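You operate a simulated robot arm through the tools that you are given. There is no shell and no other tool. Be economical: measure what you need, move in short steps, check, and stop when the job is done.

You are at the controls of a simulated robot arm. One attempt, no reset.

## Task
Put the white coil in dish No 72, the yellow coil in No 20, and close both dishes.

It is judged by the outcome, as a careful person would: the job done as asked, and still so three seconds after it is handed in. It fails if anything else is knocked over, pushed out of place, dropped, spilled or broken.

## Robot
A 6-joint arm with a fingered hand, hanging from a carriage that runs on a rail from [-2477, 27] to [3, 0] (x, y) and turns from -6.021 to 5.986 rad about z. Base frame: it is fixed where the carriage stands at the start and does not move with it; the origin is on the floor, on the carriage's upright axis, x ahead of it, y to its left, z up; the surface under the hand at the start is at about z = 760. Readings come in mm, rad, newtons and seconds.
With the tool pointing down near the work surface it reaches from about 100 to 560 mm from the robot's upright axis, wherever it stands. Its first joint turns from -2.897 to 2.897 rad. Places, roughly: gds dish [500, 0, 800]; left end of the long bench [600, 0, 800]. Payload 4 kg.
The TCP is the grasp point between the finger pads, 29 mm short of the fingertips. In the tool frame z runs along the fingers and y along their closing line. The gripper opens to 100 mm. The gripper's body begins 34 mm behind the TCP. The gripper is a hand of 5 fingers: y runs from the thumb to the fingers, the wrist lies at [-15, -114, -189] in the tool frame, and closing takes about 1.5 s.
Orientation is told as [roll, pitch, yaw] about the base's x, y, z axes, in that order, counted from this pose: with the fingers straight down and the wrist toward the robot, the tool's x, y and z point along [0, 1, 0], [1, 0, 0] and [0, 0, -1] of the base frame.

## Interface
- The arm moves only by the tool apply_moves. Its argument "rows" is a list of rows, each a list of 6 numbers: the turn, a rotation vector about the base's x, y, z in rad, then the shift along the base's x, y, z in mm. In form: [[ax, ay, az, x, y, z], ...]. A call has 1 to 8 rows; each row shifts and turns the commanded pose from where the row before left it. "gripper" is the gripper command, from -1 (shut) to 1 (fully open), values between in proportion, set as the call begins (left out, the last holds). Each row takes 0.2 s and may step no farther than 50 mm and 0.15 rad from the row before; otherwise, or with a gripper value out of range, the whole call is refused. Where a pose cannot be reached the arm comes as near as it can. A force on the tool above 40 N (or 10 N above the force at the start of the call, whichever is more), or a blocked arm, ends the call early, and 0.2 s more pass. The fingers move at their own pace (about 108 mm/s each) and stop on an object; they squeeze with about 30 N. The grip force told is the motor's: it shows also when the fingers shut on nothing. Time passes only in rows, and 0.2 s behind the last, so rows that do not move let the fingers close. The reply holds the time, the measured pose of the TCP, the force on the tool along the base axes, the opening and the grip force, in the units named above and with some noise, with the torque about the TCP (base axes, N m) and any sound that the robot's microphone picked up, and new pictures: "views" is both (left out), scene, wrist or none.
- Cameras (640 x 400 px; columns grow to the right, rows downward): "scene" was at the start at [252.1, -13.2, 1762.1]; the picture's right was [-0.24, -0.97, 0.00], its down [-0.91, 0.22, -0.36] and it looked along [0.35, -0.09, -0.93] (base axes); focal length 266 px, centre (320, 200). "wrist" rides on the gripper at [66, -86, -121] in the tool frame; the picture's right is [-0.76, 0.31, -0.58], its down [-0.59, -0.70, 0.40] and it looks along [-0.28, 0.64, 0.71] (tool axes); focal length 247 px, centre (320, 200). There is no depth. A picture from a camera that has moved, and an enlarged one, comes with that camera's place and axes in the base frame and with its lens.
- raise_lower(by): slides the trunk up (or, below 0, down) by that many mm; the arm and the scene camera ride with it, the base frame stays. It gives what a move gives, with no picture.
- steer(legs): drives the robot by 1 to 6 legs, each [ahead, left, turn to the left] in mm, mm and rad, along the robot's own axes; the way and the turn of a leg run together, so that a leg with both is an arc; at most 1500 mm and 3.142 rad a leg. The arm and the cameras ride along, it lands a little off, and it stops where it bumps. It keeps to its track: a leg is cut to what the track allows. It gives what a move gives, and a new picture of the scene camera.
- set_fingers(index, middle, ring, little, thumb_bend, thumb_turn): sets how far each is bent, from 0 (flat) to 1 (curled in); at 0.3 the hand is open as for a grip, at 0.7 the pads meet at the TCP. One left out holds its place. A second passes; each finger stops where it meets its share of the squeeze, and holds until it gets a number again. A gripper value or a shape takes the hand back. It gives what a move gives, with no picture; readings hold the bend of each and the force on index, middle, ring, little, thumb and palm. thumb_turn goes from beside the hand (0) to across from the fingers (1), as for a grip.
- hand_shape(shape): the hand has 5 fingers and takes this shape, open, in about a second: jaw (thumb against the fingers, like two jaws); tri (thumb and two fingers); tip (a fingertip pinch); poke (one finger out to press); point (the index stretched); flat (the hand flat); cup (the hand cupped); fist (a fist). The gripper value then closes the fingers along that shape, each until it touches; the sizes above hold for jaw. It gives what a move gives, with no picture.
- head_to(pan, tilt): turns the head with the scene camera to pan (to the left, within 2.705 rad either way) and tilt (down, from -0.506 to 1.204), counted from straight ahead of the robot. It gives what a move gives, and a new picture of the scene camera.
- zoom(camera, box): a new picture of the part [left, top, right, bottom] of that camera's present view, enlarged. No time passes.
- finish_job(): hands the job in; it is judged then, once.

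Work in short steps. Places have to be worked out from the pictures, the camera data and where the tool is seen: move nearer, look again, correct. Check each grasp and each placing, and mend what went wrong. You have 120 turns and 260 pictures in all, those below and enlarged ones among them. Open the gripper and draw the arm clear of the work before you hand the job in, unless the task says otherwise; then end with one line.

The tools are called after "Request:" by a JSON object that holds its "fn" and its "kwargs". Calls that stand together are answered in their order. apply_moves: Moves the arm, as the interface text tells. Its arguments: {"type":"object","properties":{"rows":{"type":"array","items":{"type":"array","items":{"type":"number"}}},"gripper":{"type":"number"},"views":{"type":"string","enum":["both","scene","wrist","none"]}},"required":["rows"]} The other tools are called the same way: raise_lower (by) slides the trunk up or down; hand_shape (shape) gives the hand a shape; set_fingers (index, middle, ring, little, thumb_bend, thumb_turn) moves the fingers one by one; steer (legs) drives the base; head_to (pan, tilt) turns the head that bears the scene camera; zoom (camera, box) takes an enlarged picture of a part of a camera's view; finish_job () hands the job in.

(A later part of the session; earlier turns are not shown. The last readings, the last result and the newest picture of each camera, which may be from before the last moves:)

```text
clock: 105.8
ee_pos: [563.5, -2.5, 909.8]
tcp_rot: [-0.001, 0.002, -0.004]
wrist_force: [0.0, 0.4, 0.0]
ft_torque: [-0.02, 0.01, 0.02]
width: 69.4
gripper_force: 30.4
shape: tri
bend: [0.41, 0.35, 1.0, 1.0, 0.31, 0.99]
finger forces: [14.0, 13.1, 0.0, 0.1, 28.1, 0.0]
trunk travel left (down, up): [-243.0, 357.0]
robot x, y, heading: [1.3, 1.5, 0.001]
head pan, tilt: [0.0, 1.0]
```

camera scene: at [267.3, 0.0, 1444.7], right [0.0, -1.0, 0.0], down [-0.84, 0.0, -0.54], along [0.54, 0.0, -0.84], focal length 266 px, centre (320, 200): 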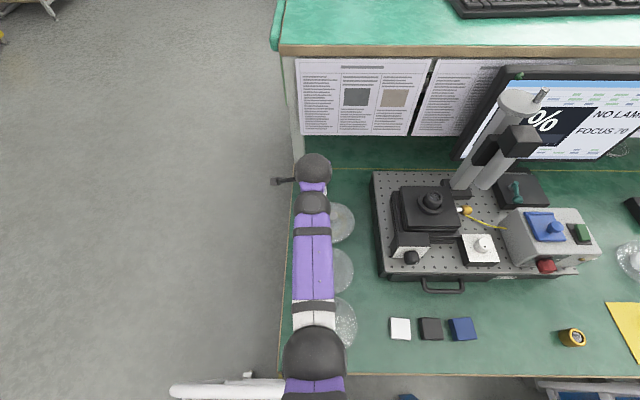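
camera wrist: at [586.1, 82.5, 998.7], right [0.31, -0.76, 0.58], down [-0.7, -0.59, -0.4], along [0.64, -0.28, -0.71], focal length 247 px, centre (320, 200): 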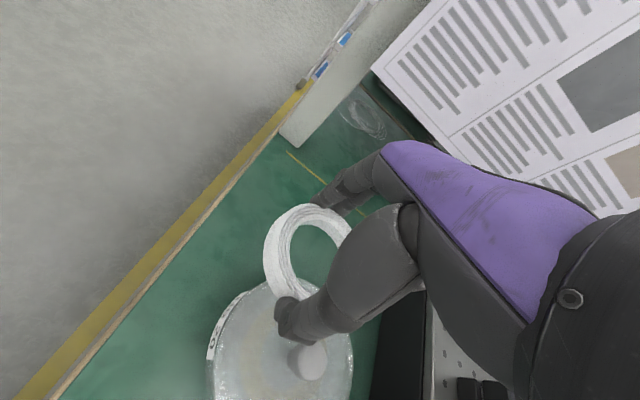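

Request:
{"fn": "raise_lower", "kwargs": {"by": 130}}

Request:
{"fn": "apply_moves", "kwargs": {"rows": [[0, 0, 0, -35, -4, -30], [0, 0, 0, -35, -4, -30], [0, 0, 0, -35, -4, -30]], "views": "none"}}

Request:
{"fn": "raise_lower", "kwargs": {"by": 110}}

Request:
{"fn": "apply_moves", "kwargs": {"rows": [[0, 0, 0, -30, -3, -35], [0, 0, 0, -30, -3, -35], [0, 0, 0, -30, -2, -35], [0, 0, 0, -10, 0, -35], [0, 0, 0, 0, 0, -30]]}}

Request:
{"fn": "zoom", "kwargs": {"camera": "wrist", "box": [180, 100, 440, 400]}}

```text
clock: 107.4
ee_pos: [565.7, -1.4, 1038.3]
tcp_rot: [-0.001, 0.001, -0.001]
wrist_force: [-0.5, -0.8, 0.0]
ft_torque: [0.01, -0.01, 0.0]
width: 69.6
gripper_force: 30.0
shape: tri
bend: [0.41, 0.35, 1.0, 1.0, 0.31, 0.99]
finger forces: [14.0, 13.1, 0.0, 0.1, 28.2, 0.0]
trunk travel left (down, up): [-373.0, 227.0]
robot x, y, heading: [2.3, 1.2, -0.002]
head pan, tilt: [0.0, 1.0]
```

```text
clock: 108.2
ee_pos: [488.7, -13.7, 972.3]
tcp_rot: [0.002, 0.001, -0.006]
wrist_force: [-0.2, 1.1, -0.7]
ft_torque: [-0.02, -0.08, 0.01]
width: 69.4
gripper_force: 29.8
shape: tri
bend: [0.41, 0.35, 1.0, 1.0, 0.31, 0.99]
finger forces: [13.7, 13.1, 0.0, 0.0, 27.8, 0.1]
out of reach, approached as far as the arm can: row 1, 2
trunk travel left (down, up): [-373.0, 227.0]
robot x, y, heading: [-3.7, 0.5, 0.005]
head pan, tilt: [0.0, 1.0]
```

```text
clock: 109.7
ee_pos: [489.9, -14.9, 1084.1]
tcp_rot: [-0.003, 0.001, -0.001]
wrist_force: [0.2, -0.2, -0.7]
ft_torque: [-0.01, 0.01, -0.01]
width: 69.3
gripper_force: 30.0
shape: tri
bend: [0.41, 0.35, 1.0, 1.0, 0.31, 0.99]
finger forces: [13.7, 13.1, 0.0, 0.0, 27.9, 0.0]
trunk travel left (down, up): [-483.0, 117.0]
robot x, y, heading: [-4.6, 1.0, 0.002]
head pan, tilt: [0.0, 1.0]
```

```text
clock: 110.8
ee_pos: [389.0, -21.2, 915.2]
tcp_rot: [-0.003, -0.001, 0.0]
wrist_force: [-0.5, 0.2, -0.1]
ft_torque: [-0.02, 0.01, 0.0]
width: 69.3
gripper_force: 30.3
shape: tri
bend: [0.41, 0.35, 1.0, 1.0, 0.31, 0.99]
finger forces: [13.7, 13.3, 0.0, 0.0, 27.7, 0.0]
trunk travel left (down, up): [-483.0, 117.0]
robot x, y, heading: [-1.7, 1.0, 0.002]
head pan, tilt: [0.0, 1.0]
camera scene: at [267.5, 0.0, 1759.8], right [0.0, -1.0, 0.0], down [-0.84, 0.0, -0.54], along [0.54, 0.0, -0.84], focal length 266 px, centre (320, 200)
camera wrist: at [303.6, 45.8, 1035.8], right [0.31, -0.76, 0.58], down [-0.7, -0.59, -0.4], along [0.64, -0.29, -0.71], focal length 247 px, centre (320, 200)
```

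scene: 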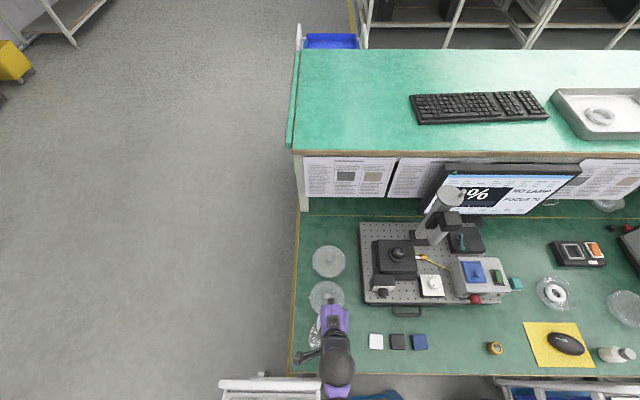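
wrist: 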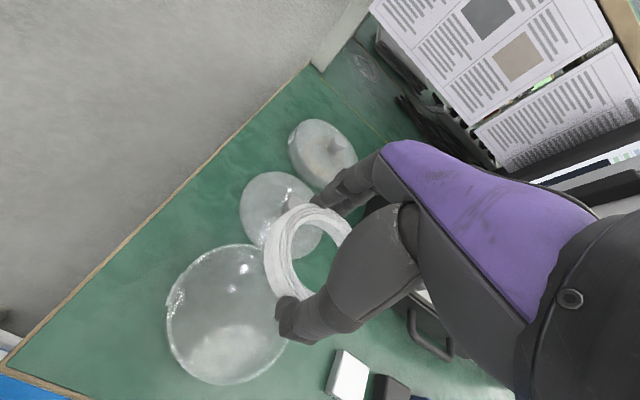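

```text
1.33 times, centred on (310, 250) of wrist
camera zoom: at [303.6, 45.8, 1035.8], right [0.31, -0.76, 0.58], down [-0.7, -0.59, -0.4], along [0.64, -0.29, -0.71], focal length 329 px, centre (333, 133)
```

zoom: 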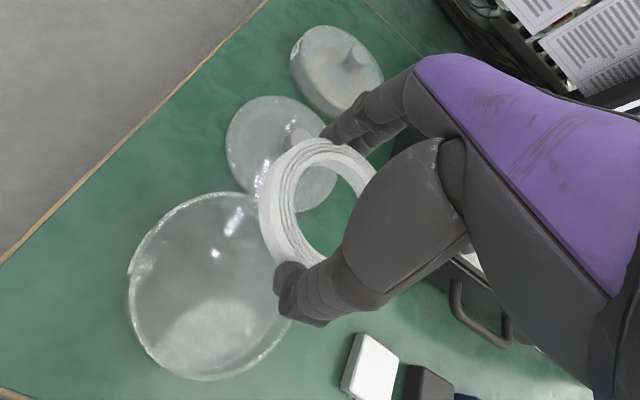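

Moving over dish 72 (centre ≈ (361, -25)) and lowering to z≈852 for a check.

Request:
{"fn": "apply_moves", "kwargs": {"rows": [[0, 0, 0, -14, -2, -30], [0, 0, 0, -13, -2, -30]], "views": "none"}}

Request:
{"fn": "zoom", "kwargs": {"camera": "wrist", "box": [180, 100, 440, 400]}}

```text
clock: 111.5
ee_pos: [362.8, -24.6, 852.5]
tcp_rot: [-0.003, -0.003, -0.002]
wrist_force: [1.2, -0.9, -0.5]
ft_torque: [0.02, 0.02, 0.04]
width: 69.2
gripper_force: 29.5
shape: tri
bend: [0.41, 0.35, 1.0, 1.0, 0.31, 0.99]
finger forces: [13.7, 13.2, 0.1, 0.1, 27.7, 0.1]
trunk travel left (down, up): [-483.0, 117.0]
robot x, y, heading: [1.4, 2.2, -0.004]
head pan, tilt: [0.0, 1.0]
```

```text
1.33 times, centred on (310, 250) of wrist
camera zoom: at [277.3, 41.8, 974.0], right [0.31, -0.76, 0.58], down [-0.7, -0.59, -0.4], along [0.64, -0.29, -0.71], focal length 329 px, centre (333, 133)
```

zoom: 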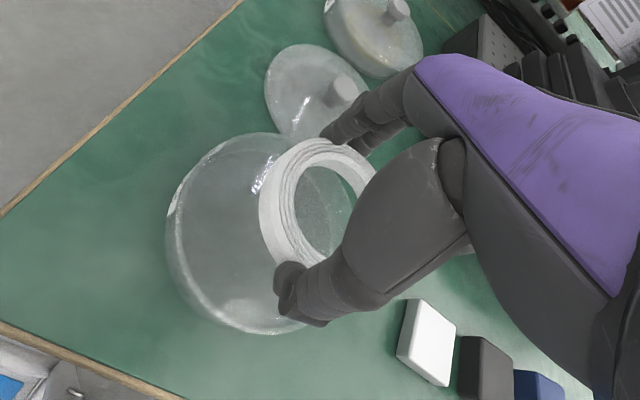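

Picture matches the yellow placement almost exactly. Lowering into dish 72.

Request:
{"fn": "apply_moves", "kwargs": {"rows": [[0, 0, 0, -1, -1, -25], [0, 0, 0, 0, 0, -12], [0, 0, 0, 0, 0, -8]], "views": "none"}}

Request:
{"fn": "zoom", "kwargs": {"camera": "wrist", "box": [180, 100, 440, 400]}}

```text
clock: 112.2
ee_pos: [363.3, -27.7, 807.8]
tcp_rot: [-0.003, -0.001, -0.003]
wrist_force: [0.1, -0.2, -0.4]
ft_torque: [0.0, 0.0, 0.0]
width: 69.0
gripper_force: 29.8
shape: tri
bend: [0.41, 0.35, 1.0, 1.0, 0.31, 0.99]
finger forces: [13.8, 13.5, 0.0, 0.0, 27.6, 0.0]
trunk travel left (down, up): [-483.0, 117.0]
robot x, y, heading: [1.1, -1.8, 0.0]
head pan, tilt: [0.0, 1.0]
```

```text
1.33 times, centred on (310, 250) of wrist
camera zoom: at [277.2, 40.3, 929.9], right [0.31, -0.76, 0.58], down [-0.7, -0.59, -0.4], along [0.64, -0.29, -0.71], focal length 329 px, centre (333, 133)
```

zoom: 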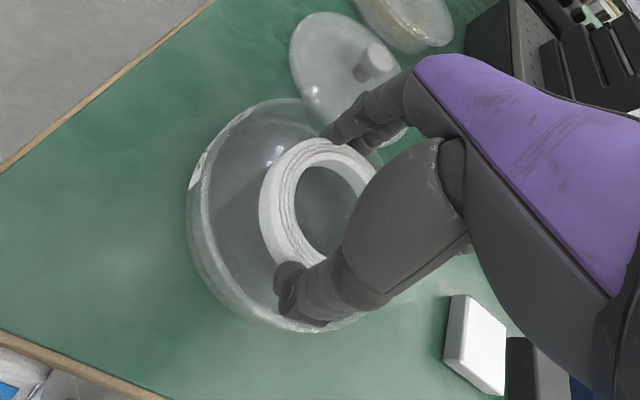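

Good. Small y correction (+2), lower 5 mm, and release as before.

Request:
{"fn": "apply_moves", "kwargs": {"rows": [[0, 0, 0, 0, 2, -5]], "views": "none"}}

Request:
{"fn": "set_fingers", "kwargs": {"index": 0.37, "middle": 0.31, "thumb_bend": 0.31}}

Request:
{"fn": "zoom", "kwargs": {"camera": "wrist", "box": [180, 100, 440, 400]}}

```text
clock: 112.7
ee_pos: [363.8, -25.9, 804.1]
tcp_rot: [-0.002, 0.0, 0.0]
wrist_force: [-0.2, -0.5, -0.6]
ft_torque: [-0.04, -0.01, 0.01]
width: 69.3
gripper_force: 30.2
shape: tri
bend: [0.41, 0.35, 1.0, 1.0, 0.31, 0.99]
finger forces: [13.5, 13.5, 0.0, 0.1, 27.7, 0.0]
trunk travel left (down, up): [-483.0, 117.0]
robot x, y, heading: [1.3, -1.2, -0.0]
head pan, tilt: [0.0, 1.0]
```

```text
clock: 113.7
ee_pos: [363.2, -25.2, 804.8]
tcp_rot: [-0.003, 0.001, -0.001]
wrist_force: [1.5, 0.0, 1.4]
ft_torque: [0.01, -0.02, 0.0]
width: 76.7
gripper_force: 5.5
shape: fingers
bend: [0.38, 0.35, 1.0, 1.0, 0.36, 1.0]
finger forces: [1.5, 4.2, 0.0, 0.0, 6.6, 0.1]
trunk travel left (down, up): [-483.0, 117.0]
robot x, y, heading: [-1.3, 0.3, 0.001]
head pan, tilt: [0.0, 1.0]
```

```text
1.33 times, centred on (310, 250) of wrist
camera zoom: at [277.5, 41.5, 926.4], right [0.31, -0.76, 0.58], down [-0.7, -0.59, -0.4], along [0.64, -0.29, -0.71], focal length 329 px, centre (333, 133)
```

zoom: 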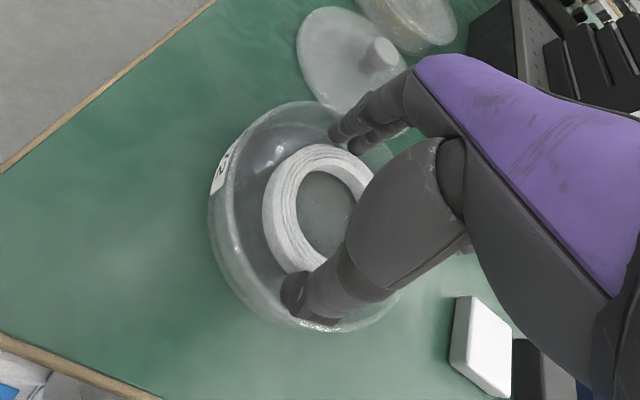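

The coil has dropped onto the dish floor. Pull the fingers in slightly to free the walls, then lift.

Request:
{"fn": "set_fingers", "kwargs": {"index": 0.39, "middle": 0.37, "thumb_bend": 0.39}}

Request:
{"fn": "apply_moves", "kwargs": {"rows": [[0, 0, 0, 0, 0, 5], [0, 0, 0, 0, 0, 7]], "views": "none"}}

Request:
{"fn": "zoom", "kwargs": {"camera": "wrist", "box": [180, 100, 440, 400]}}

```text
clock: 114.7
ee_pos: [363.5, -26.1, 804.7]
tcp_rot: [-0.003, 0.0, -0.001]
wrist_force: [0.5, -0.3, -0.1]
ft_torque: [0.0, 0.02, 0.01]
width: 76.0
gripper_force: 0.4
shape: fingers
bend: [0.39, 0.37, 1.0, 1.0, 0.39, 1.0]
finger forces: [0.2, 0.0, 0.0, 0.1, 0.3, 0.0]
trunk travel left (down, up): [-483.0, 117.0]
robot x, y, heading: [0.5, 3.2, -0.001]
head pan, tilt: [0.0, 1.0]
```

```text
clock: 115.2
ee_pos: [360.7, -26.9, 817.1]
tcp_rot: [-0.001, -0.001, -0.002]
wrist_force: [-0.7, -0.7, 0.2]
ft_torque: [0.03, 0.0, 0.02]
width: 76.4
gripper_force: 0.0
shape: fingers
bend: [0.39, 0.37, 1.0, 1.0, 0.39, 1.0]
finger forces: [0.0, 0.1, 0.0, 0.0, 0.0, 0.0]
trunk travel left (down, up): [-483.0, 117.0]
robot x, y, heading: [1.2, 0.3, 0.003]
head pan, tilt: [0.0, 1.0]
```

```text
1.33 times, centred on (310, 250) of wrist
camera zoom: at [275.7, 40.5, 938.3], right [0.31, -0.76, 0.58], down [-0.7, -0.59, -0.4], along [0.64, -0.29, -0.71], focal length 329 px, centre (333, 133)
```

zoom: 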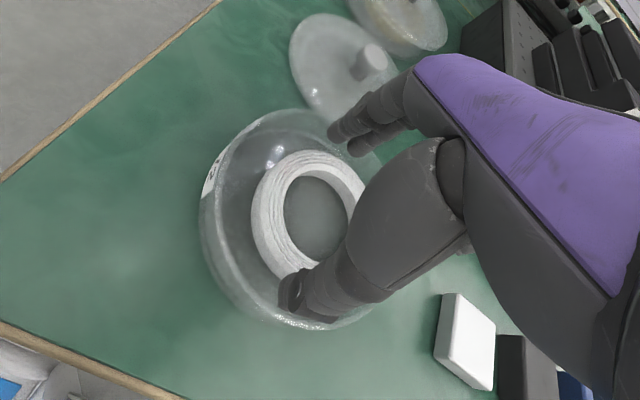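

White coil stays in dish 72. Rise and move over the lid at (496, -24), keeping the tri shape.

Request:
{"fn": "apply_moves", "kwargs": {"rows": [[0, 0, 0, 0, 0, 35], [0, 0, 0, 0, 0, 40], [0, 0, 0, 35, 0, 0], [0, 0, 0, 35, 0, 0], [0, 0, 0, 35, 0, 0], [0, 0, 0, 30, 2, 0]], "gripper": 0.3}}

Request:
{"fn": "zoom", "kwargs": {"camera": "wrist", "box": [180, 100, 440, 400]}}

Request:
{"fn": "zoom", "kwargs": {"camera": "scene", "box": [300, 305, 360, 370]}}

Request:
{"fn": "zoom", "kwargs": {"camera": "wrist", "box": [250, 110, 400, 230]}}

```text
clock: 116.7
ee_pos: [498.2, -24.4, 890.6]
tcp_rot: [-0.003, 0.002, -0.001]
wrist_force: [0.0, 0.4, 0.9]
ft_torque: [0.01, -0.01, -0.02]
width: 65.2
gripper_force: 0.0
shape: tri
bend: [0.4, 0.37, 0.99, 1.0, 0.3, 0.99]
finger forces: [0.1, 0.0, 0.1, 0.0, 0.0, 0.1]
trunk travel left (down, up): [-483.0, 117.0]
robot x, y, heading: [-2.5, 1.7, 0.002]
head pan, tilt: [0.0, 1.0]
camera scene: at [267.5, 0.0, 1759.7], right [0.0, -1.0, 0.0], down [-0.84, 0.0, -0.54], along [0.54, 0.0, -0.84], focal length 266 px, centre (320, 200)
camera wrist: at [411.3, 42.3, 1011.8], right [0.31, -0.76, 0.58], down [-0.7, -0.59, -0.4], along [0.64, -0.29, -0.71], focal length 247 px, centre (320, 200)
```

scene: 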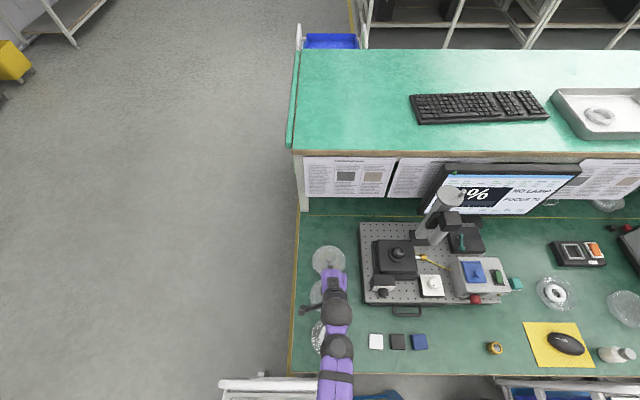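
wrist: 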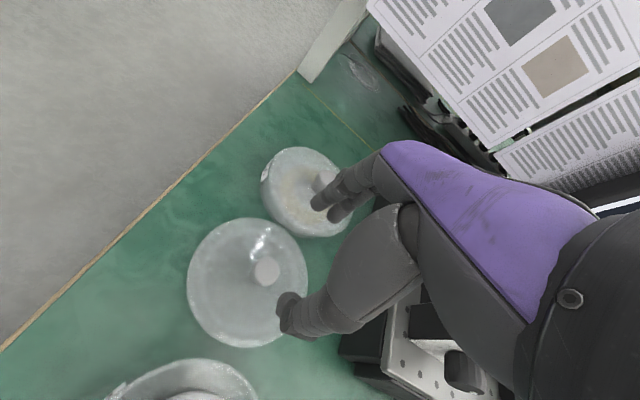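

```text
1.33 times, centred on (310, 250) of wrist
camera zoom: at [411.3, 42.3, 1011.8], right [0.31, -0.76, 0.58], down [-0.7, -0.59, -0.4], along [0.64, -0.29, -0.71], focal length 329 px, centre (333, 133)
```

zoom: 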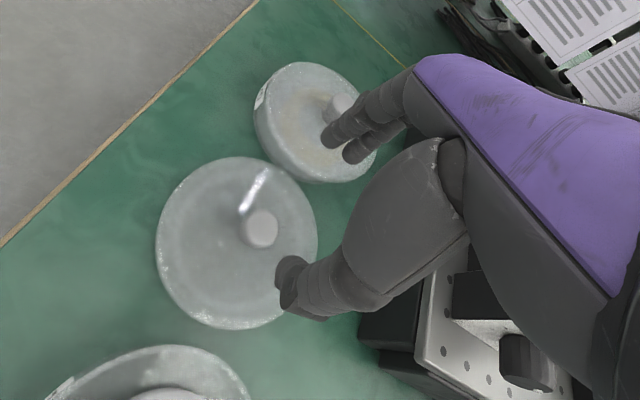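

```text
6.15 times, centred on (330, 338) of scene
camera zoom: at [267.5, 0.0, 1759.7], right [0.0, -1.0, 0.0], down [-0.84, 0.0, -0.54], along [0.54, 0.0, -0.84], focal length 1639 px, centre (258, -646)
```

zoom: 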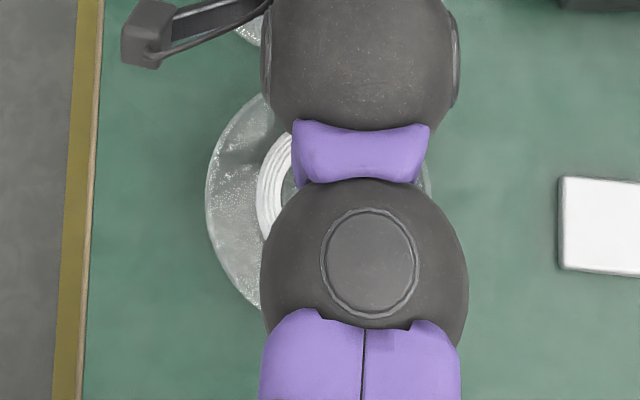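

```text
3.33 times, centred on (325, 170) of wrist
camera zoom: at [411.3, 42.3, 1011.8], right [0.31, -0.76, 0.58], down [-0.7, -0.59, -0.4], along [0.64, -0.29, -0.71], focal length 823 px, centre (303, 300)
```

zoom: 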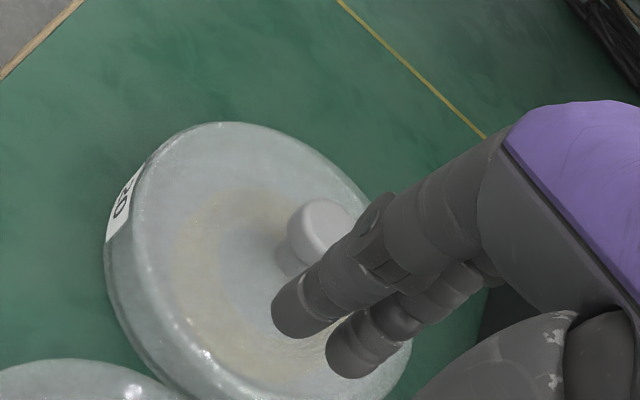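

Knob of lid 72 measures (494, -24). Descending on it with the same offsets as before.

Request:
{"fn": "apply_moves", "kwargs": {"rows": [[0, 0, 0, -3, -1, -30], [0, 0, 0, -1, 0, -30]], "views": "none"}}

Request:
{"fn": "zoom", "kwargs": {"camera": "wrist", "box": [180, 100, 440, 400]}}

```text
clock: 117.2
ee_pos: [494.9, -26.7, 830.8]
tcp_rot: [-0.004, 0.001, -0.002]
wrist_force: [-0.1, -0.1, -0.1]
ft_torque: [-0.03, 0.02, 0.04]
width: 65.1
gripper_force: 0.1
shape: tri
bend: [0.4, 0.37, 0.99, 1.0, 0.3, 0.99]
finger forces: [0.1, 0.0, 0.1, 0.0, 0.0, 0.1]
trunk travel left (down, up): [-483.0, 117.0]
robot x, y, heading: [-4.4, 1.7, -0.001]
head pan, tilt: [0.0, 1.0]
```

```text
1.33 times, centred on (310, 250) of wrist
camera zoom: at [408.5, 40.0, 954.2], right [0.3, -0.76, 0.58], down [-0.7, -0.59, -0.4], along [0.64, -0.29, -0.71], focal length 329 px, centre (333, 133)
```

zoom: 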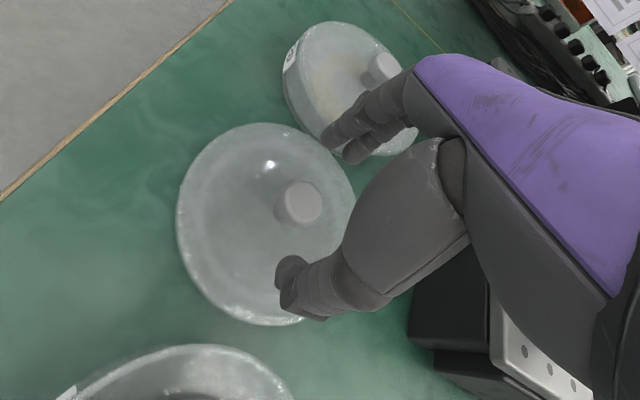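

Request:
{"fn": "apply_moves", "kwargs": {"rows": [[0, 0, 0, -1, 1, -14], [0, 0, 0, 0, 0, -12]], "gripper": 0.0, "views": "none"}}

Request:
{"fn": "apply_moves", "kwargs": {"rows": [[0, 0, 0, 0, 0, 0], [0, 0, 0, 0, 0, 0], [0, 0, 0, 0, 0, 0], [0, 0, 0, 0, 0, 0]], "gripper": -0.5, "views": "none"}}

Request:
{"fn": "zoom", "kwargs": {"camera": "wrist", "box": [180, 100, 440, 400]}}

```text
clock: 117.8
ee_pos: [493.6, -23.6, 805.5]
tcp_rot: [-0.003, 0.0, -0.002]
wrist_force: [-0.2, 0.0, -0.5]
ft_torque: [0.02, 0.01, 0.04]
width: 50.3
gripper_force: 0.2
shape: tri
bend: [0.4, 0.42, 0.99, 1.0, 0.35, 1.0]
finger forces: [0.0, 0.0, 0.0, 0.0, 0.0, 0.0]
trunk travel left (down, up): [-483.0, 117.0]
robot x, y, heading: [-1.6, -1.7, -0.005]
head pan, tilt: [0.0, 1.0]
```

```text
clock: 118.8
ee_pos: [492.0, -24.7, 804.9]
tcp_rot: [-0.003, 0.0, -0.002]
wrist_force: [0.3, 0.4, -0.1]
ft_torque: [-0.02, -0.02, 0.03]
width: 25.5
gripper_force: 0.0
shape: tri
bend: [0.74, 0.54, 0.99, 1.0, 0.48, 1.0]
finger forces: [0.0, 0.1, 0.0, 0.1, 0.1, 0.0]
trunk travel left (down, up): [-483.0, 117.0]
robot x, y, heading: [-1.9, 0.2, 0.001]
head pan, tilt: [0.0, 1.0]
```

```text
1.33 times, centred on (310, 250) of wrist
camera zoom: at [406.8, 42.0, 927.4], right [0.31, -0.76, 0.58], down [-0.7, -0.59, -0.4], along [0.64, -0.29, -0.71], focal length 329 px, centre (333, 133)
```

zoom: 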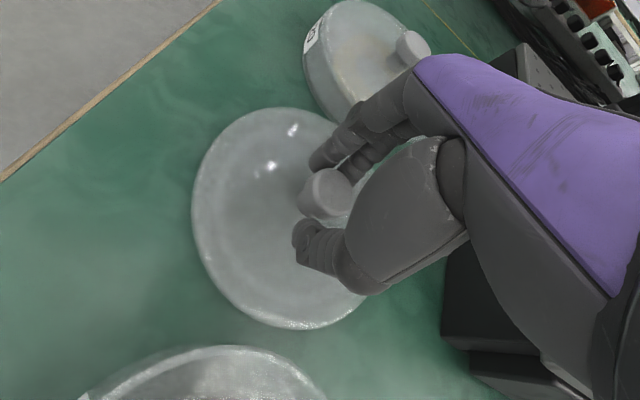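

Request:
{"fn": "apply_moves", "kwargs": {"rows": [[0, 0, 0, 1, 0, -3], [0, 0, 0, 0, 0, 0], [0, 0, 0, 0, 0, 0], [0, 0, 0, 0, 0, 0], [0, 0, 0, 0, 0, 0]], "gripper": -0.9, "views": "none"}}

Request:
{"fn": "zoom", "kwargs": {"camera": "wrist", "box": [180, 100, 440, 400]}}

```text
clock: 120.0
ee_pos: [493.5, -23.3, 802.1]
tcp_rot: [-0.005, 0.0, -0.002]
wrist_force: [-0.5, -0.1, 2.5]
ft_torque: [0.07, -0.07, -0.03]
width: 19.6
gripper_force: 30.4
shape: tri
bend: [0.73, 0.59, 1.0, 1.0, 0.53, 1.0]
finger forces: [12.8, 10.7, 0.0, 0.0, 23.7, 0.1]
trunk travel left (down, up): [-483.0, 117.0]
robot x, y, heading: [-1.6, -1.4, 0.0]
head pan, tilt: [0.0, 1.0]
```

```text
1.33 times, centred on (310, 250) of wrist
camera zoom: at [407.3, 42.2, 923.4], right [0.31, -0.76, 0.58], down [-0.7, -0.59, -0.4], along [0.64, -0.29, -0.71], focal length 329 px, centre (333, 133)
```

zoom: 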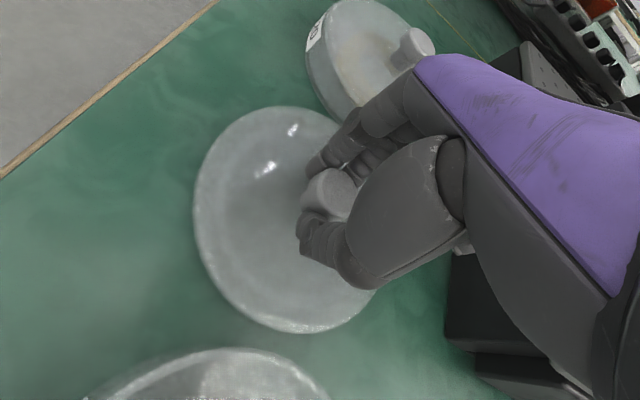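

Gripped on three contacts; lid centre ≈ TCP + (1, 1). Lifting to check and to measure dish 72.

Request:
{"fn": "apply_moves", "kwargs": {"rows": [[0, 0, 0, 0, 0, 10], [0, 0, 0, 0, 0, 30], [0, 0, 0, 0, 0, 40], [0, 0, 0, -20, 0, 10]]}}

Request:
{"fn": "zoom", "kwargs": {"camera": "wrist", "box": [80, 200, 340, 400]}}

Request:
{"fn": "zoom", "kwargs": {"camera": "scene", "box": [300, 305, 360, 370]}}

```text
clock: 121.0
ee_pos: [472.8, -24.4, 892.6]
tcp_rot: [-0.002, 0.0, -0.004]
wrist_force: [0.9, -0.4, 0.1]
ft_torque: [0.0, 0.07, 0.01]
width: 20.1
gripper_force: 29.9
shape: tri
bend: [0.73, 0.59, 1.0, 1.0, 0.73, 1.0]
finger forces: [13.8, 12.7, 0.0, 0.1, 22.4, 0.0]
trunk travel left (down, up): [-483.0, 117.0]
robot x, y, heading: [-1.9, 2.5, 0.0]
head pan, tilt: [0.0, 1.0]
camera scene: at [267.5, 0.0, 1759.8], right [0.0, -1.0, 0.0], down [-0.84, 0.0, -0.54], along [0.54, 0.0, -0.84], focal length 266 px, centre (320, 200)
camera wrist: at [386.5, 42.8, 1013.6], right [0.3, -0.76, 0.58], down [-0.71, -0.59, -0.4], along [0.64, -0.29, -0.71], focal length 247 px, centre (320, 200)
```

scene: 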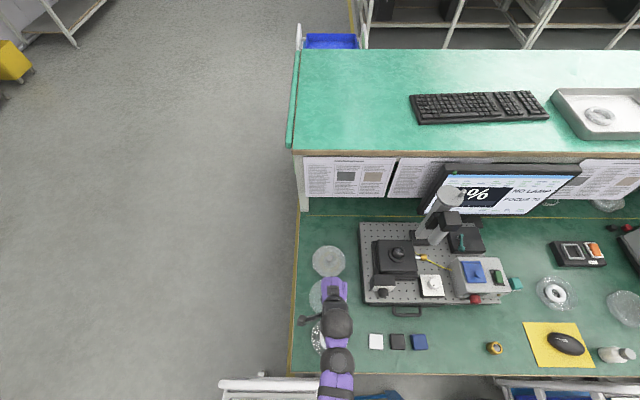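
wrist: 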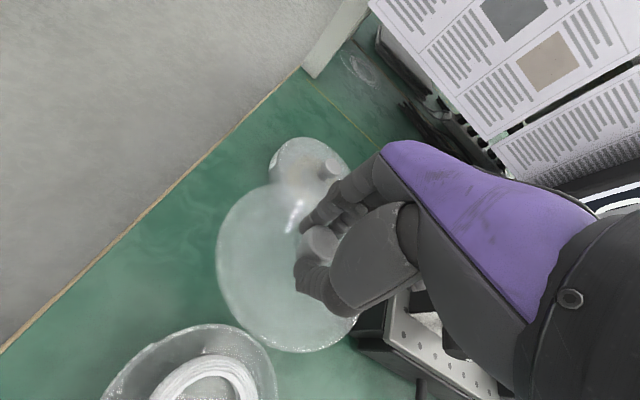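

```text
2.00 times, centred on (210, 300) of wrist
camera zoom: at [386.5, 42.8, 1013.6], right [0.3, -0.76, 0.58], down [-0.71, -0.59, -0.4], along [0.64, -0.29, -0.71], focal length 494 px, centre (540, 0)
```

zoom: 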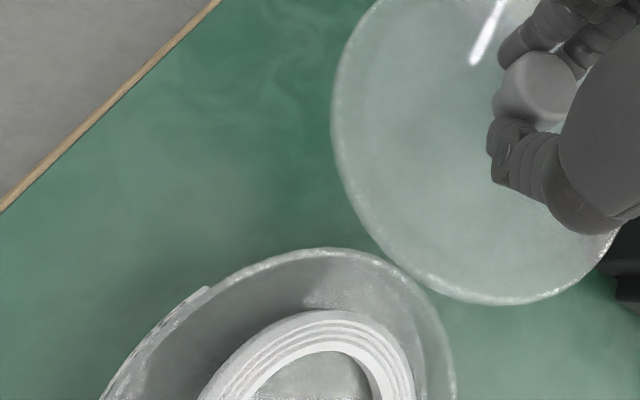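

```text
6.15 times, centred on (330, 338) of scene
camera zoom: at [267.5, 0.0, 1759.8], right [0.0, -1.0, 0.0], down [-0.84, 0.0, -0.54], along [0.54, 0.0, -0.84], focal length 1639 px, centre (258, -646)
```

zoom: 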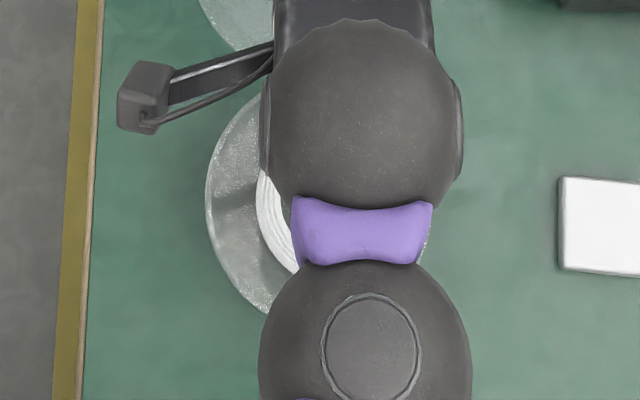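

Dish 72's centre now measures ≈(362.5, -31.5). Carry the lid there.

Request:
{"fn": "apply_moves", "kwargs": {"rows": [[0, 0, 0, -37, -2, -8], [0, 0, 0, -37, -3, -8], [0, 0, 0, -36, -2, -8]], "views": "none"}}

Request:
{"fn": "apply_moves", "kwargs": {"rows": [[0, 0, 0, 0, 0, -20], [0, 0, 0, 0, 0, -14]]}}

Request:
{"fn": "zoom", "kwargs": {"camera": "wrist", "box": [180, 140, 400, 340]}}

Request:
{"fn": "zoom", "kwargs": {"camera": "scene", "box": [300, 305, 360, 370]}}

```text
clock: 121.8
ee_pos: [365.2, -32.5, 867.5]
tcp_rot: [-0.003, -0.002, -0.002]
wrist_force: [0.2, -0.3, -0.8]
ft_torque: [0.01, -0.01, 0.02]
width: 20.4
gripper_force: 29.9
shape: tri
bend: [0.73, 0.59, 1.0, 1.0, 0.73, 1.0]
finger forces: [14.0, 12.6, 0.0, 0.0, 22.1, 0.0]
trunk travel left (down, up): [-483.0, 117.0]
robot x, y, heading: [1.9, 2.0, 0.002]
head pan, tilt: [0.0, 1.0]
```

```text
clock: 122.5
ee_pos: [362.9, -31.9, 832.6]
tcp_rot: [-0.003, 0.0, -0.002]
wrist_force: [-0.1, 0.6, 0.3]
ft_torque: [-0.02, 0.0, -0.02]
width: 20.5
gripper_force: 29.9
shape: tri
bend: [0.73, 0.59, 1.0, 1.0, 0.73, 1.0]
finger forces: [14.0, 12.6, 0.0, 0.1, 22.3, 0.0]
trunk travel left (down, up): [-483.0, 117.0]
robot x, y, heading: [-0.7, 0.8, 0.002]
head pan, tilt: [0.0, 1.0]
camera scene: at [267.5, 0.0, 1759.8], right [0.0, -1.0, 0.0], down [-0.84, 0.0, -0.54], along [0.54, 0.0, -0.84], focal length 266 px, centre (320, 200)
camera wrist: at [277.5, 35.7, 954.4], right [0.31, -0.76, 0.58], down [-0.7, -0.59, -0.4], along [0.64, -0.29, -0.71], focal length 247 px, centre (320, 200)
```

scene: 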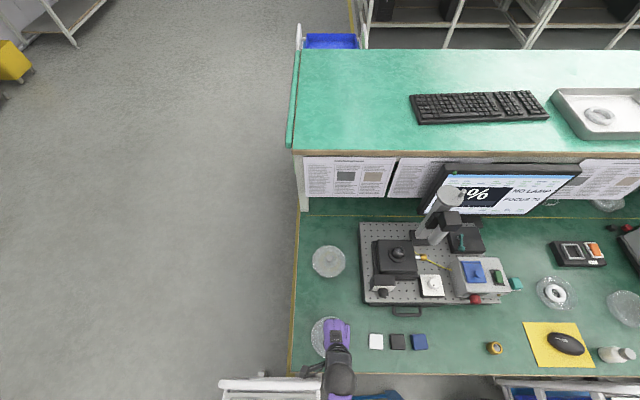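
wrist: 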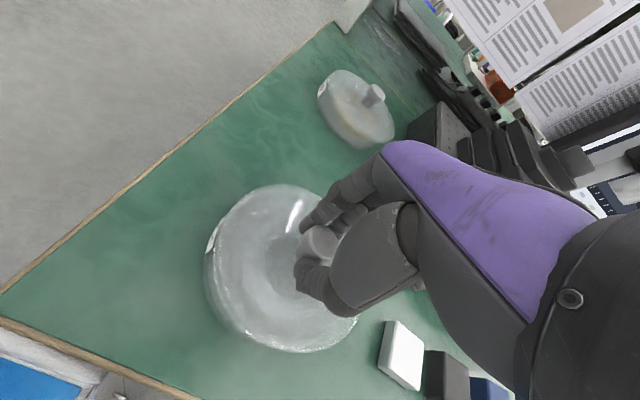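

```text
2.00 times, centred on (290, 240) of wrist
camera zoom: at [277.5, 35.7, 954.4], right [0.31, -0.76, 0.58], down [-0.7, -0.59, -0.4], along [0.64, -0.29, -0.71], focal length 494 px, centre (380, 120)
```

zoom: 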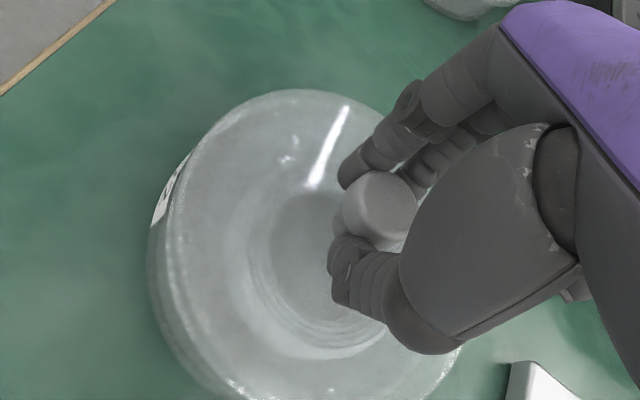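

```text
6.15 times, centred on (330, 338) of scene
camera zoom: at [267.5, 0.0, 1759.8], right [0.0, -1.0, 0.0], down [-0.84, 0.0, -0.54], along [0.54, 0.0, -0.84], focal length 1639 px, centre (258, -646)
```

zoom: 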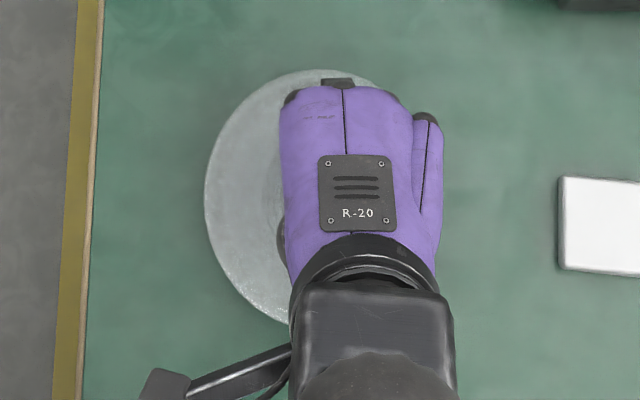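

Lid centre measures ≈(359.5, -32.5) against the dish at (362.5, -31.5). Correct by (+2.5, +1) and lower to contact.

Request:
{"fn": "apply_moves", "kwargs": {"rows": [[0, 0, 0, 2.5, 1, -3], [0, 0, 0, 0, 0, -3]], "views": "none"}}

Request:
{"fn": "zoom", "kwargs": {"camera": "wrist", "box": [180, 140, 400, 360]}}

```text
clock: 123.0
ee_pos: [367.1, -31.6, 827.6]
tcp_rot: [-0.003, 0.002, -0.001]
wrist_force: [-1.6, -0.1, 2.0]
ft_torque: [0.0, -0.07, -0.01]
width: 20.3
gripper_force: 30.0
shape: tri
bend: [0.73, 0.59, 1.0, 1.0, 0.73, 1.0]
finger forces: [12.8, 11.2, 0.0, 0.1, 23.8, 0.0]
trunk travel left (down, up): [-483.0, 117.0]
robot x, y, heading: [0.7, 0.4, 0.001]
head pan, tilt: [0.0, 1.0]
```

```text
1.82 times, centred on (290, 250) of wrist
camera zoom: at [279.9, 36.3, 949.4], right [0.31, -0.76, 0.58], down [-0.7, -0.59, -0.4], along [0.64, -0.29, -0.71], focal length 449 px, centre (374, 109)
```

zoom: 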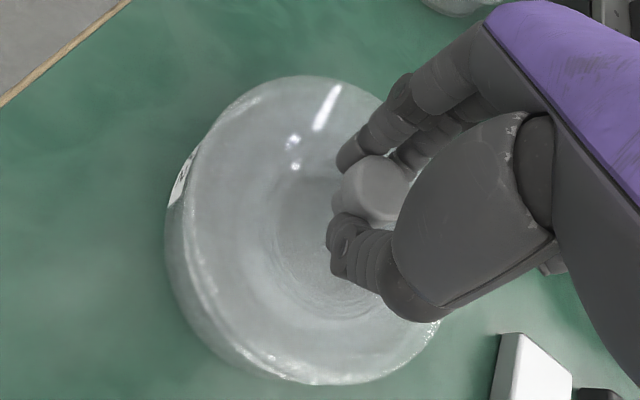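

Light contact. Pressing down in small steps until the snap.

Request:
{"fn": "apply_moves", "kwargs": {"rows": [[0, 0, 0, 0, 0, -2]], "views": "none"}}

Request:
{"fn": "apply_moves", "kwargs": {"rows": [[0, 0, 0, 0, 0, -2]], "views": "none"}}

Request:
{"fn": "zoom", "kwargs": {"camera": "wrist", "box": [180, 140, 400, 360]}}

```text
clock: 123.5
ee_pos: [366.0, -30.5, 825.6]
tcp_rot: [-0.004, 0.0, -0.002]
wrist_force: [-1.7, 0.2, 6.5]
ft_torque: [0.04, -0.06, 0.0]
width: 20.4
gripper_force: 30.3
shape: tri
bend: [0.73, 0.59, 1.0, 1.0, 0.73, 1.0]
finger forces: [12.5, 10.7, 0.1, 0.0, 24.4, 0.0]
trunk travel left (down, up): [-483.0, 117.0]
robot x, y, heading: [0.8, 3.2, -0.004]
head pan, tilt: [0.0, 1.0]
heard: snap
```

```text
clock: 123.8
ee_pos: [366.4, -29.8, 825.2]
tcp_rot: [-0.004, -0.002, -0.001]
wrist_force: [-6.7, 0.4, 19.7]
ft_torque: [0.09, 0.25, 0.03]
width: 21.0
gripper_force: 29.6
shape: tri
bend: [0.73, 0.6, 1.0, 1.0, 0.73, 1.0]
finger forces: [12.0, 10.1, 0.0, 0.0, 33.4, 0.0]
trunk travel left (down, up): [-483.0, 117.0]
robot x, y, heading: [-1.0, -1.7, -0.002]
head pan, tilt: [0.0, 1.0]
```

```text
1.82 times, centred on (290, 250) of wrist
camera zoom: at [279.9, 36.6, 946.6], right [0.3, -0.76, 0.58], down [-0.7, -0.59, -0.4], along [0.64, -0.29, -0.71], focal length 449 px, centre (374, 109)
```

zoom: 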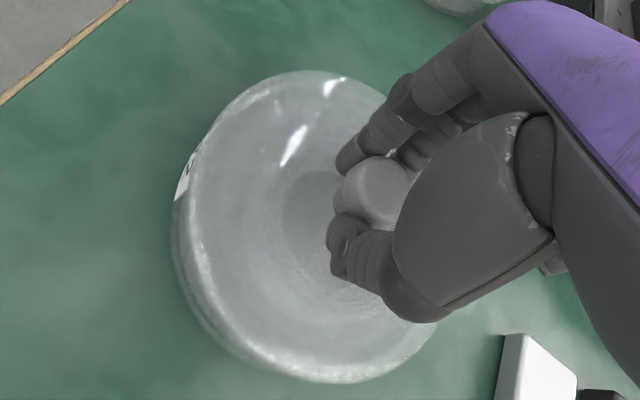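

Snap heard, lid seated. Relieve the pressure, open gently, and rise.

Request:
{"fn": "apply_moves", "kwargs": {"rows": [[0, 0, 0, 0, 0, 2], [0, 0, 0, 0, 0, 0]], "gripper": -0.3, "views": "none"}}

Request:
{"fn": "apply_moves", "kwargs": {"rows": [[0, 0, 0, 0, 0, 2], [0, 0, 0, 0, 0, 0], [0, 0, 0, 0, 0, 0]], "gripper": 0.2, "views": "none"}}

Request:
{"fn": "apply_moves", "kwargs": {"rows": [[0, 0, 0, 0, 0, 15], [0, 0, 0, 0, 0, 30], [0, 0, 0, 0, 0, 25], [0, 0, 0, 0, -40, 15], [0, 0, 0, 0, -45, 10], [0, 0, 0, 0, -45, 0]]}}

Request:
{"fn": "zoom", "kwargs": {"camera": "wrist", "box": [0, 60, 300, 260]}}

Request:
{"fn": "zoom", "kwargs": {"camera": "scene", "box": [290, 225, 390, 370]}}

```text
clock: 124.5
ee_pos: [367.1, -29.9, 826.0]
tcp_rot: [-0.003, 0.0, -0.001]
wrist_force: [-0.5, 0.1, 4.5]
ft_torque: [0.01, -0.02, -0.02]
width: 34.4
gripper_force: 0.2
shape: tri
bend: [0.46, 0.5, 0.99, 1.0, 0.42, 1.0]
finger forces: [0.0, 1.2, 0.1, 0.0, 3.0, 0.1]
trunk travel left (down, up): [-483.0, 117.0]
robot x, y, heading: [-0.1, -1.0, -0.004]
head pan, tilt: [0.0, 1.0]
```

```text
clock: 125.2
ee_pos: [364.5, -29.1, 827.4]
tcp_rot: [-0.003, 0.001, -0.001]
wrist_force: [-0.9, 0.0, -0.9]
ft_torque: [-0.01, -0.01, -0.02]
width: 59.7
gripper_force: 0.1
shape: tri
bend: [0.39, 0.39, 0.99, 1.0, 0.31, 1.0]
finger forces: [0.0, 0.1, 0.1, 0.0, 0.1, 0.0]
trunk travel left (down, up): [-483.0, 117.0]
robot x, y, heading: [-0.2, 1.1, 0.001]
head pan, tilt: [0.0, 1.0]
```

```text
clock: 126.7
ee_pos: [363.7, -160.9, 923.8]
tcp_rot: [-0.001, 0.004, -0.002]
wrist_force: [-0.2, 1.8, -0.4]
ft_torque: [-0.05, 0.02, -0.01]
width: 60.1
gripper_force: 0.0
shape: tri
bend: [0.39, 0.39, 0.99, 1.0, 0.3, 1.0]
finger forces: [0.1, 0.0, 0.1, 0.0, 0.0, 0.0]
trunk travel left (down, up): [-483.0, 117.0]
robot x, y, heading: [0.5, 0.4, 0.001]
head pan, tilt: [0.0, 1.0]
camera scene: at [267.5, 0.2, 1759.7], right [0.0, -1.0, 0.0], down [-0.84, 0.0, -0.54], along [0.54, 0.0, -0.84], focal length 266 px, centre (320, 200)
camera wrist: at [278.3, -93.8, 1046.0], right [0.31, -0.76, 0.58], down [-0.7, -0.59, -0.4], along [0.64, -0.29, -0.71], focal length 247 px, centre (320, 200)
```

scene: 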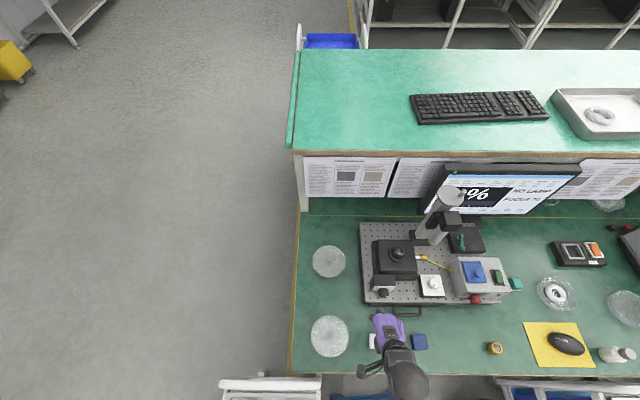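
wrist: 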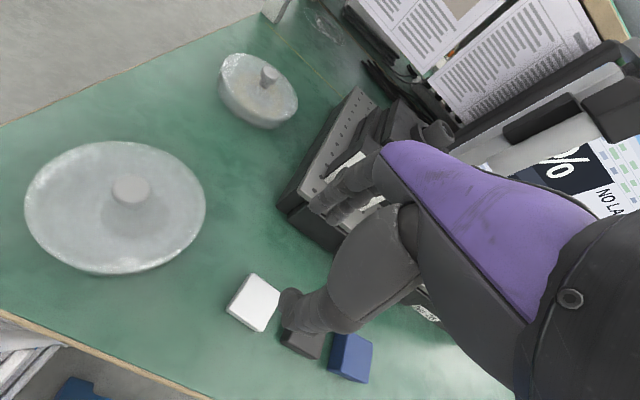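

```text
2.00 times, centred on (150, 160) of wrist
camera zoom: at [278.3, -93.8, 1046.0], right [0.31, -0.76, 0.58], down [-0.7, -0.59, -0.4], along [0.64, -0.29, -0.71], focal length 494 px, centre (660, 280)
```

zoom: 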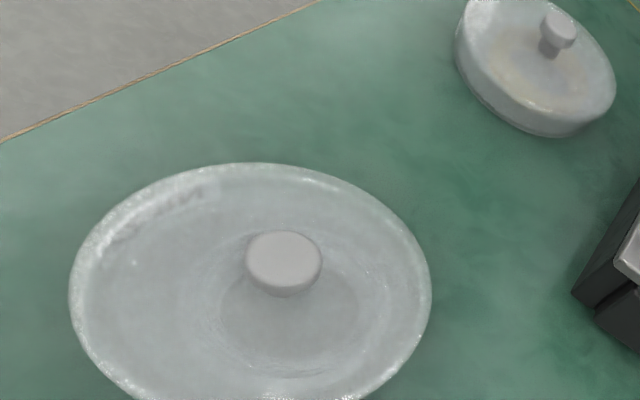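

```text
2.76 times, centred on (340, 298) of scene
camera zoom: at [267.5, 0.2, 1759.7], right [0.0, -1.0, 0.0], down [-0.84, 0.0, -0.54], along [0.54, 0.0, -0.84], focal length 735 px, centre (265, -69)
```

zoom: 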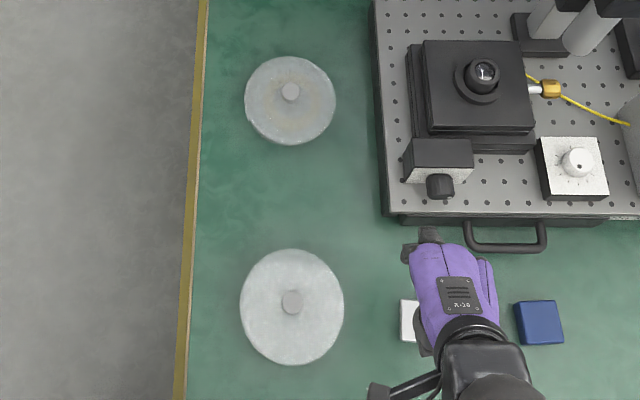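

Both lids look on. Because of the earlier unexplained snap, I'll inspect dish 20's lid seating closely.

Request:
{"fn": "zoom", "kwargs": {"camera": "wrist", "box": [205, 40, 315, 140]}}

Request:
{"fn": "zoom", "kwargs": {"camera": "scene", "box": [305, 235, 355, 285]}}

Request:
{"fn": "zoom", "kwargs": {"camera": "scene", "box": [305, 305, 360, 365]}}

```text
4.00 times, centred on (260, 90) of wrist
camera zoom: at [278.3, -93.8, 1046.0], right [0.31, -0.76, 0.58], down [-0.7, -0.59, -0.4], along [0.64, -0.29, -0.71], focal length 988 px, centre (560, 640)
```

zoom: 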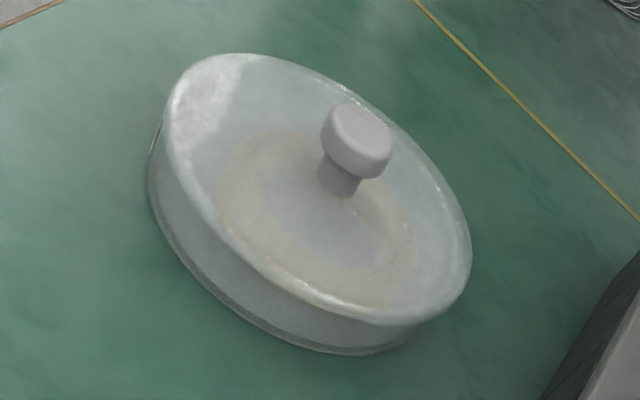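

```text
8.00 times, centred on (330, 260) of scene
camera zoom: at [267.5, 0.2, 1759.7], right [0.0, -1.0, 0.0], down [-0.84, 0.0, -0.54], along [0.54, 0.0, -0.84], focal length 2131 px, centre (240, -280)
```

zoom: 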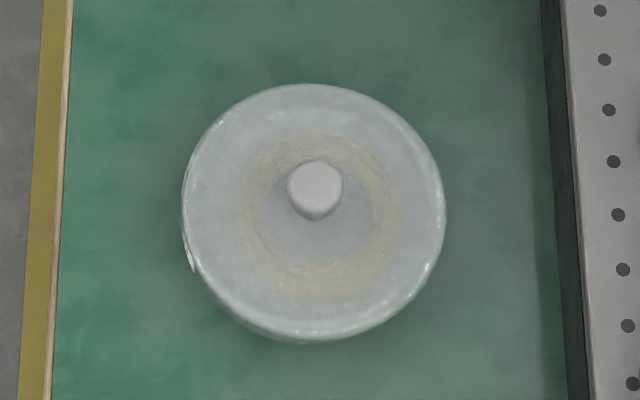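

```text
6.67 times, centred on (332, 335) of scene
camera zoom: at [267.5, 0.2, 1759.7], right [0.0, -1.0, 0.0], down [-0.84, 0.0, -0.54], along [0.54, 0.0, -0.84], focal length 1776 px, centre (237, -700)
```

zoom: 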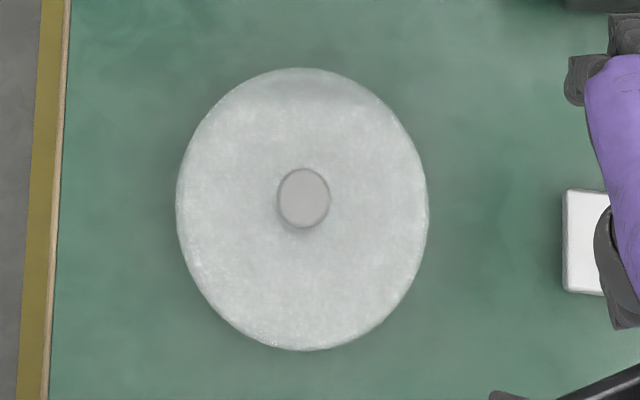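

Dish 20's lid looks flush, but the dish had shifted to about (617, -33) when the thumb brushed it. To be sure the lid is locked, I'll press gently on its knob with closed fingertips.

Request:
{"fn": "apply_moves", "kwargs": {"rows": [[0, 0, 0, 0, 45, 0], [0, 0, 0, 0, 45, 0], [0, 0, 0, 30, 35, 0], [0, 0, 0, 45, 3, 0], [0, 0, 0, 45, 0, 0], [0, 0, 0, 45, 0, 0], [0, 0, 0, 45, 0, 0], [0, 0, 0, 40, 0, 0]], "gripper": -1, "views": "none"}}

Request:
{"fn": "raise_lower", "kwargs": {"by": -30}}

Request:
{"fn": "zoom", "kwargs": {"camera": "wrist", "box": [180, 100, 440, 400]}}

```text
clock: 128.4
ee_pos: [613.2, -31.8, 923.4]
tcp_rot: [-0.004, 0.001, -0.004]
wrist_force: [-0.8, 0.1, -0.1]
ft_torque: [0.0, 0.0, -0.01]
width: 0.0
gripper_force: 29.7
shape: tri
bend: [0.7, 0.7, 1.0, 1.0, 0.7, 1.0]
finger forces: [0.1, 0.0, 0.0, 0.0, 0.1, 0.0]
trunk travel left (down, up): [-483.0, 117.0]
robot x, y, heading: [0.5, -0.3, 0.0]
head pan, tilt: [0.0, 1.0]
```

```text
clock: 129.2
ee_pos: [613.3, -32.9, 893.3]
tcp_rot: [-0.004, 0.0, -0.001]
wrist_force: [-0.4, 0.3, -0.5]
ft_torque: [0.03, 0.01, -0.01]
width: 0.4
gripper_force: 29.8
shape: tri
bend: [0.7, 0.7, 1.0, 1.0, 0.7, 1.0]
finger forces: [0.1, 0.0, 0.0, 0.0, 0.0, 0.0]
trunk travel left (down, up): [-453.0, 147.0]
robot x, y, heading: [1.1, 1.0, 0.005]
head pan, tilt: [0.0, 1.0]
```

```text
1.33 times, centred on (310, 250) of wrist
camera zoom: at [527.6, 35.0, 1014.7], right [0.31, -0.76, 0.58], down [-0.7, -0.59, -0.4], along [0.64, -0.29, -0.71], focal length 329 px, centre (333, 133)
```

zoom: 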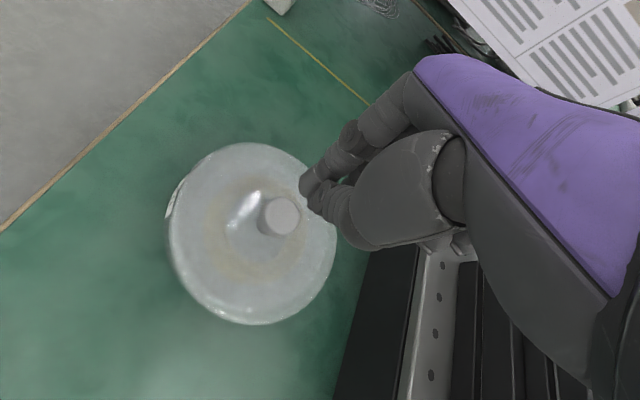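

Fingertips sit at about TCP+(5, 5); knob at (617, -34). Position over it and descend with force watch.

Request:
{"fn": "apply_moves", "kwargs": {"rows": [[0, 0, 0, -1, -6, -15], [0, 0, 0, 0, 0, -15]], "views": "none"}}

Request:
{"fn": "zoom", "kwargs": {"camera": "wrist", "box": [180, 100, 440, 400]}}

```text
clock: 129.8
ee_pos: [612.1, -36.4, 862.3]
tcp_rot: [-0.005, 0.0, -0.002]
wrist_force: [0.1, -0.1, 0.4]
ft_torque: [0.03, -0.01, 0.0]
width: 0.0
gripper_force: 30.0
shape: tri
bend: [0.7, 0.7, 1.0, 1.0, 0.7, 1.0]
finger forces: [0.1, 0.0, 0.0, 0.0, 0.1, 0.0]
trunk travel left (down, up): [-453.0, 147.0]
robot x, y, heading: [-1.4, 1.4, 0.002]
head pan, tilt: [0.0, 1.0]
```

```text
1.33 times, centred on (310, 250) of wrist
camera zoom: at [526.4, 29.5, 984.7], right [0.31, -0.76, 0.58], down [-0.7, -0.59, -0.4], along [0.64, -0.29, -0.71], focal length 329 px, centre (333, 133)
```

zoom: 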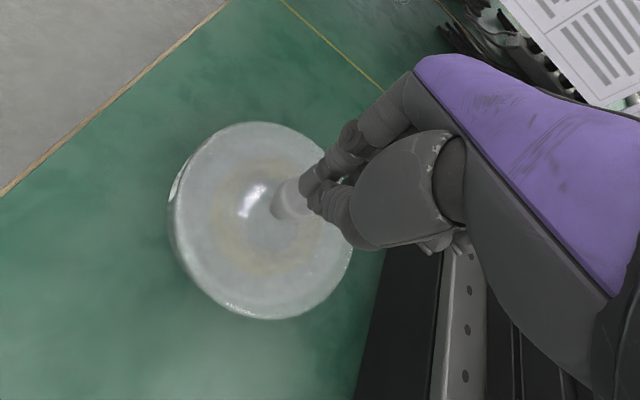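

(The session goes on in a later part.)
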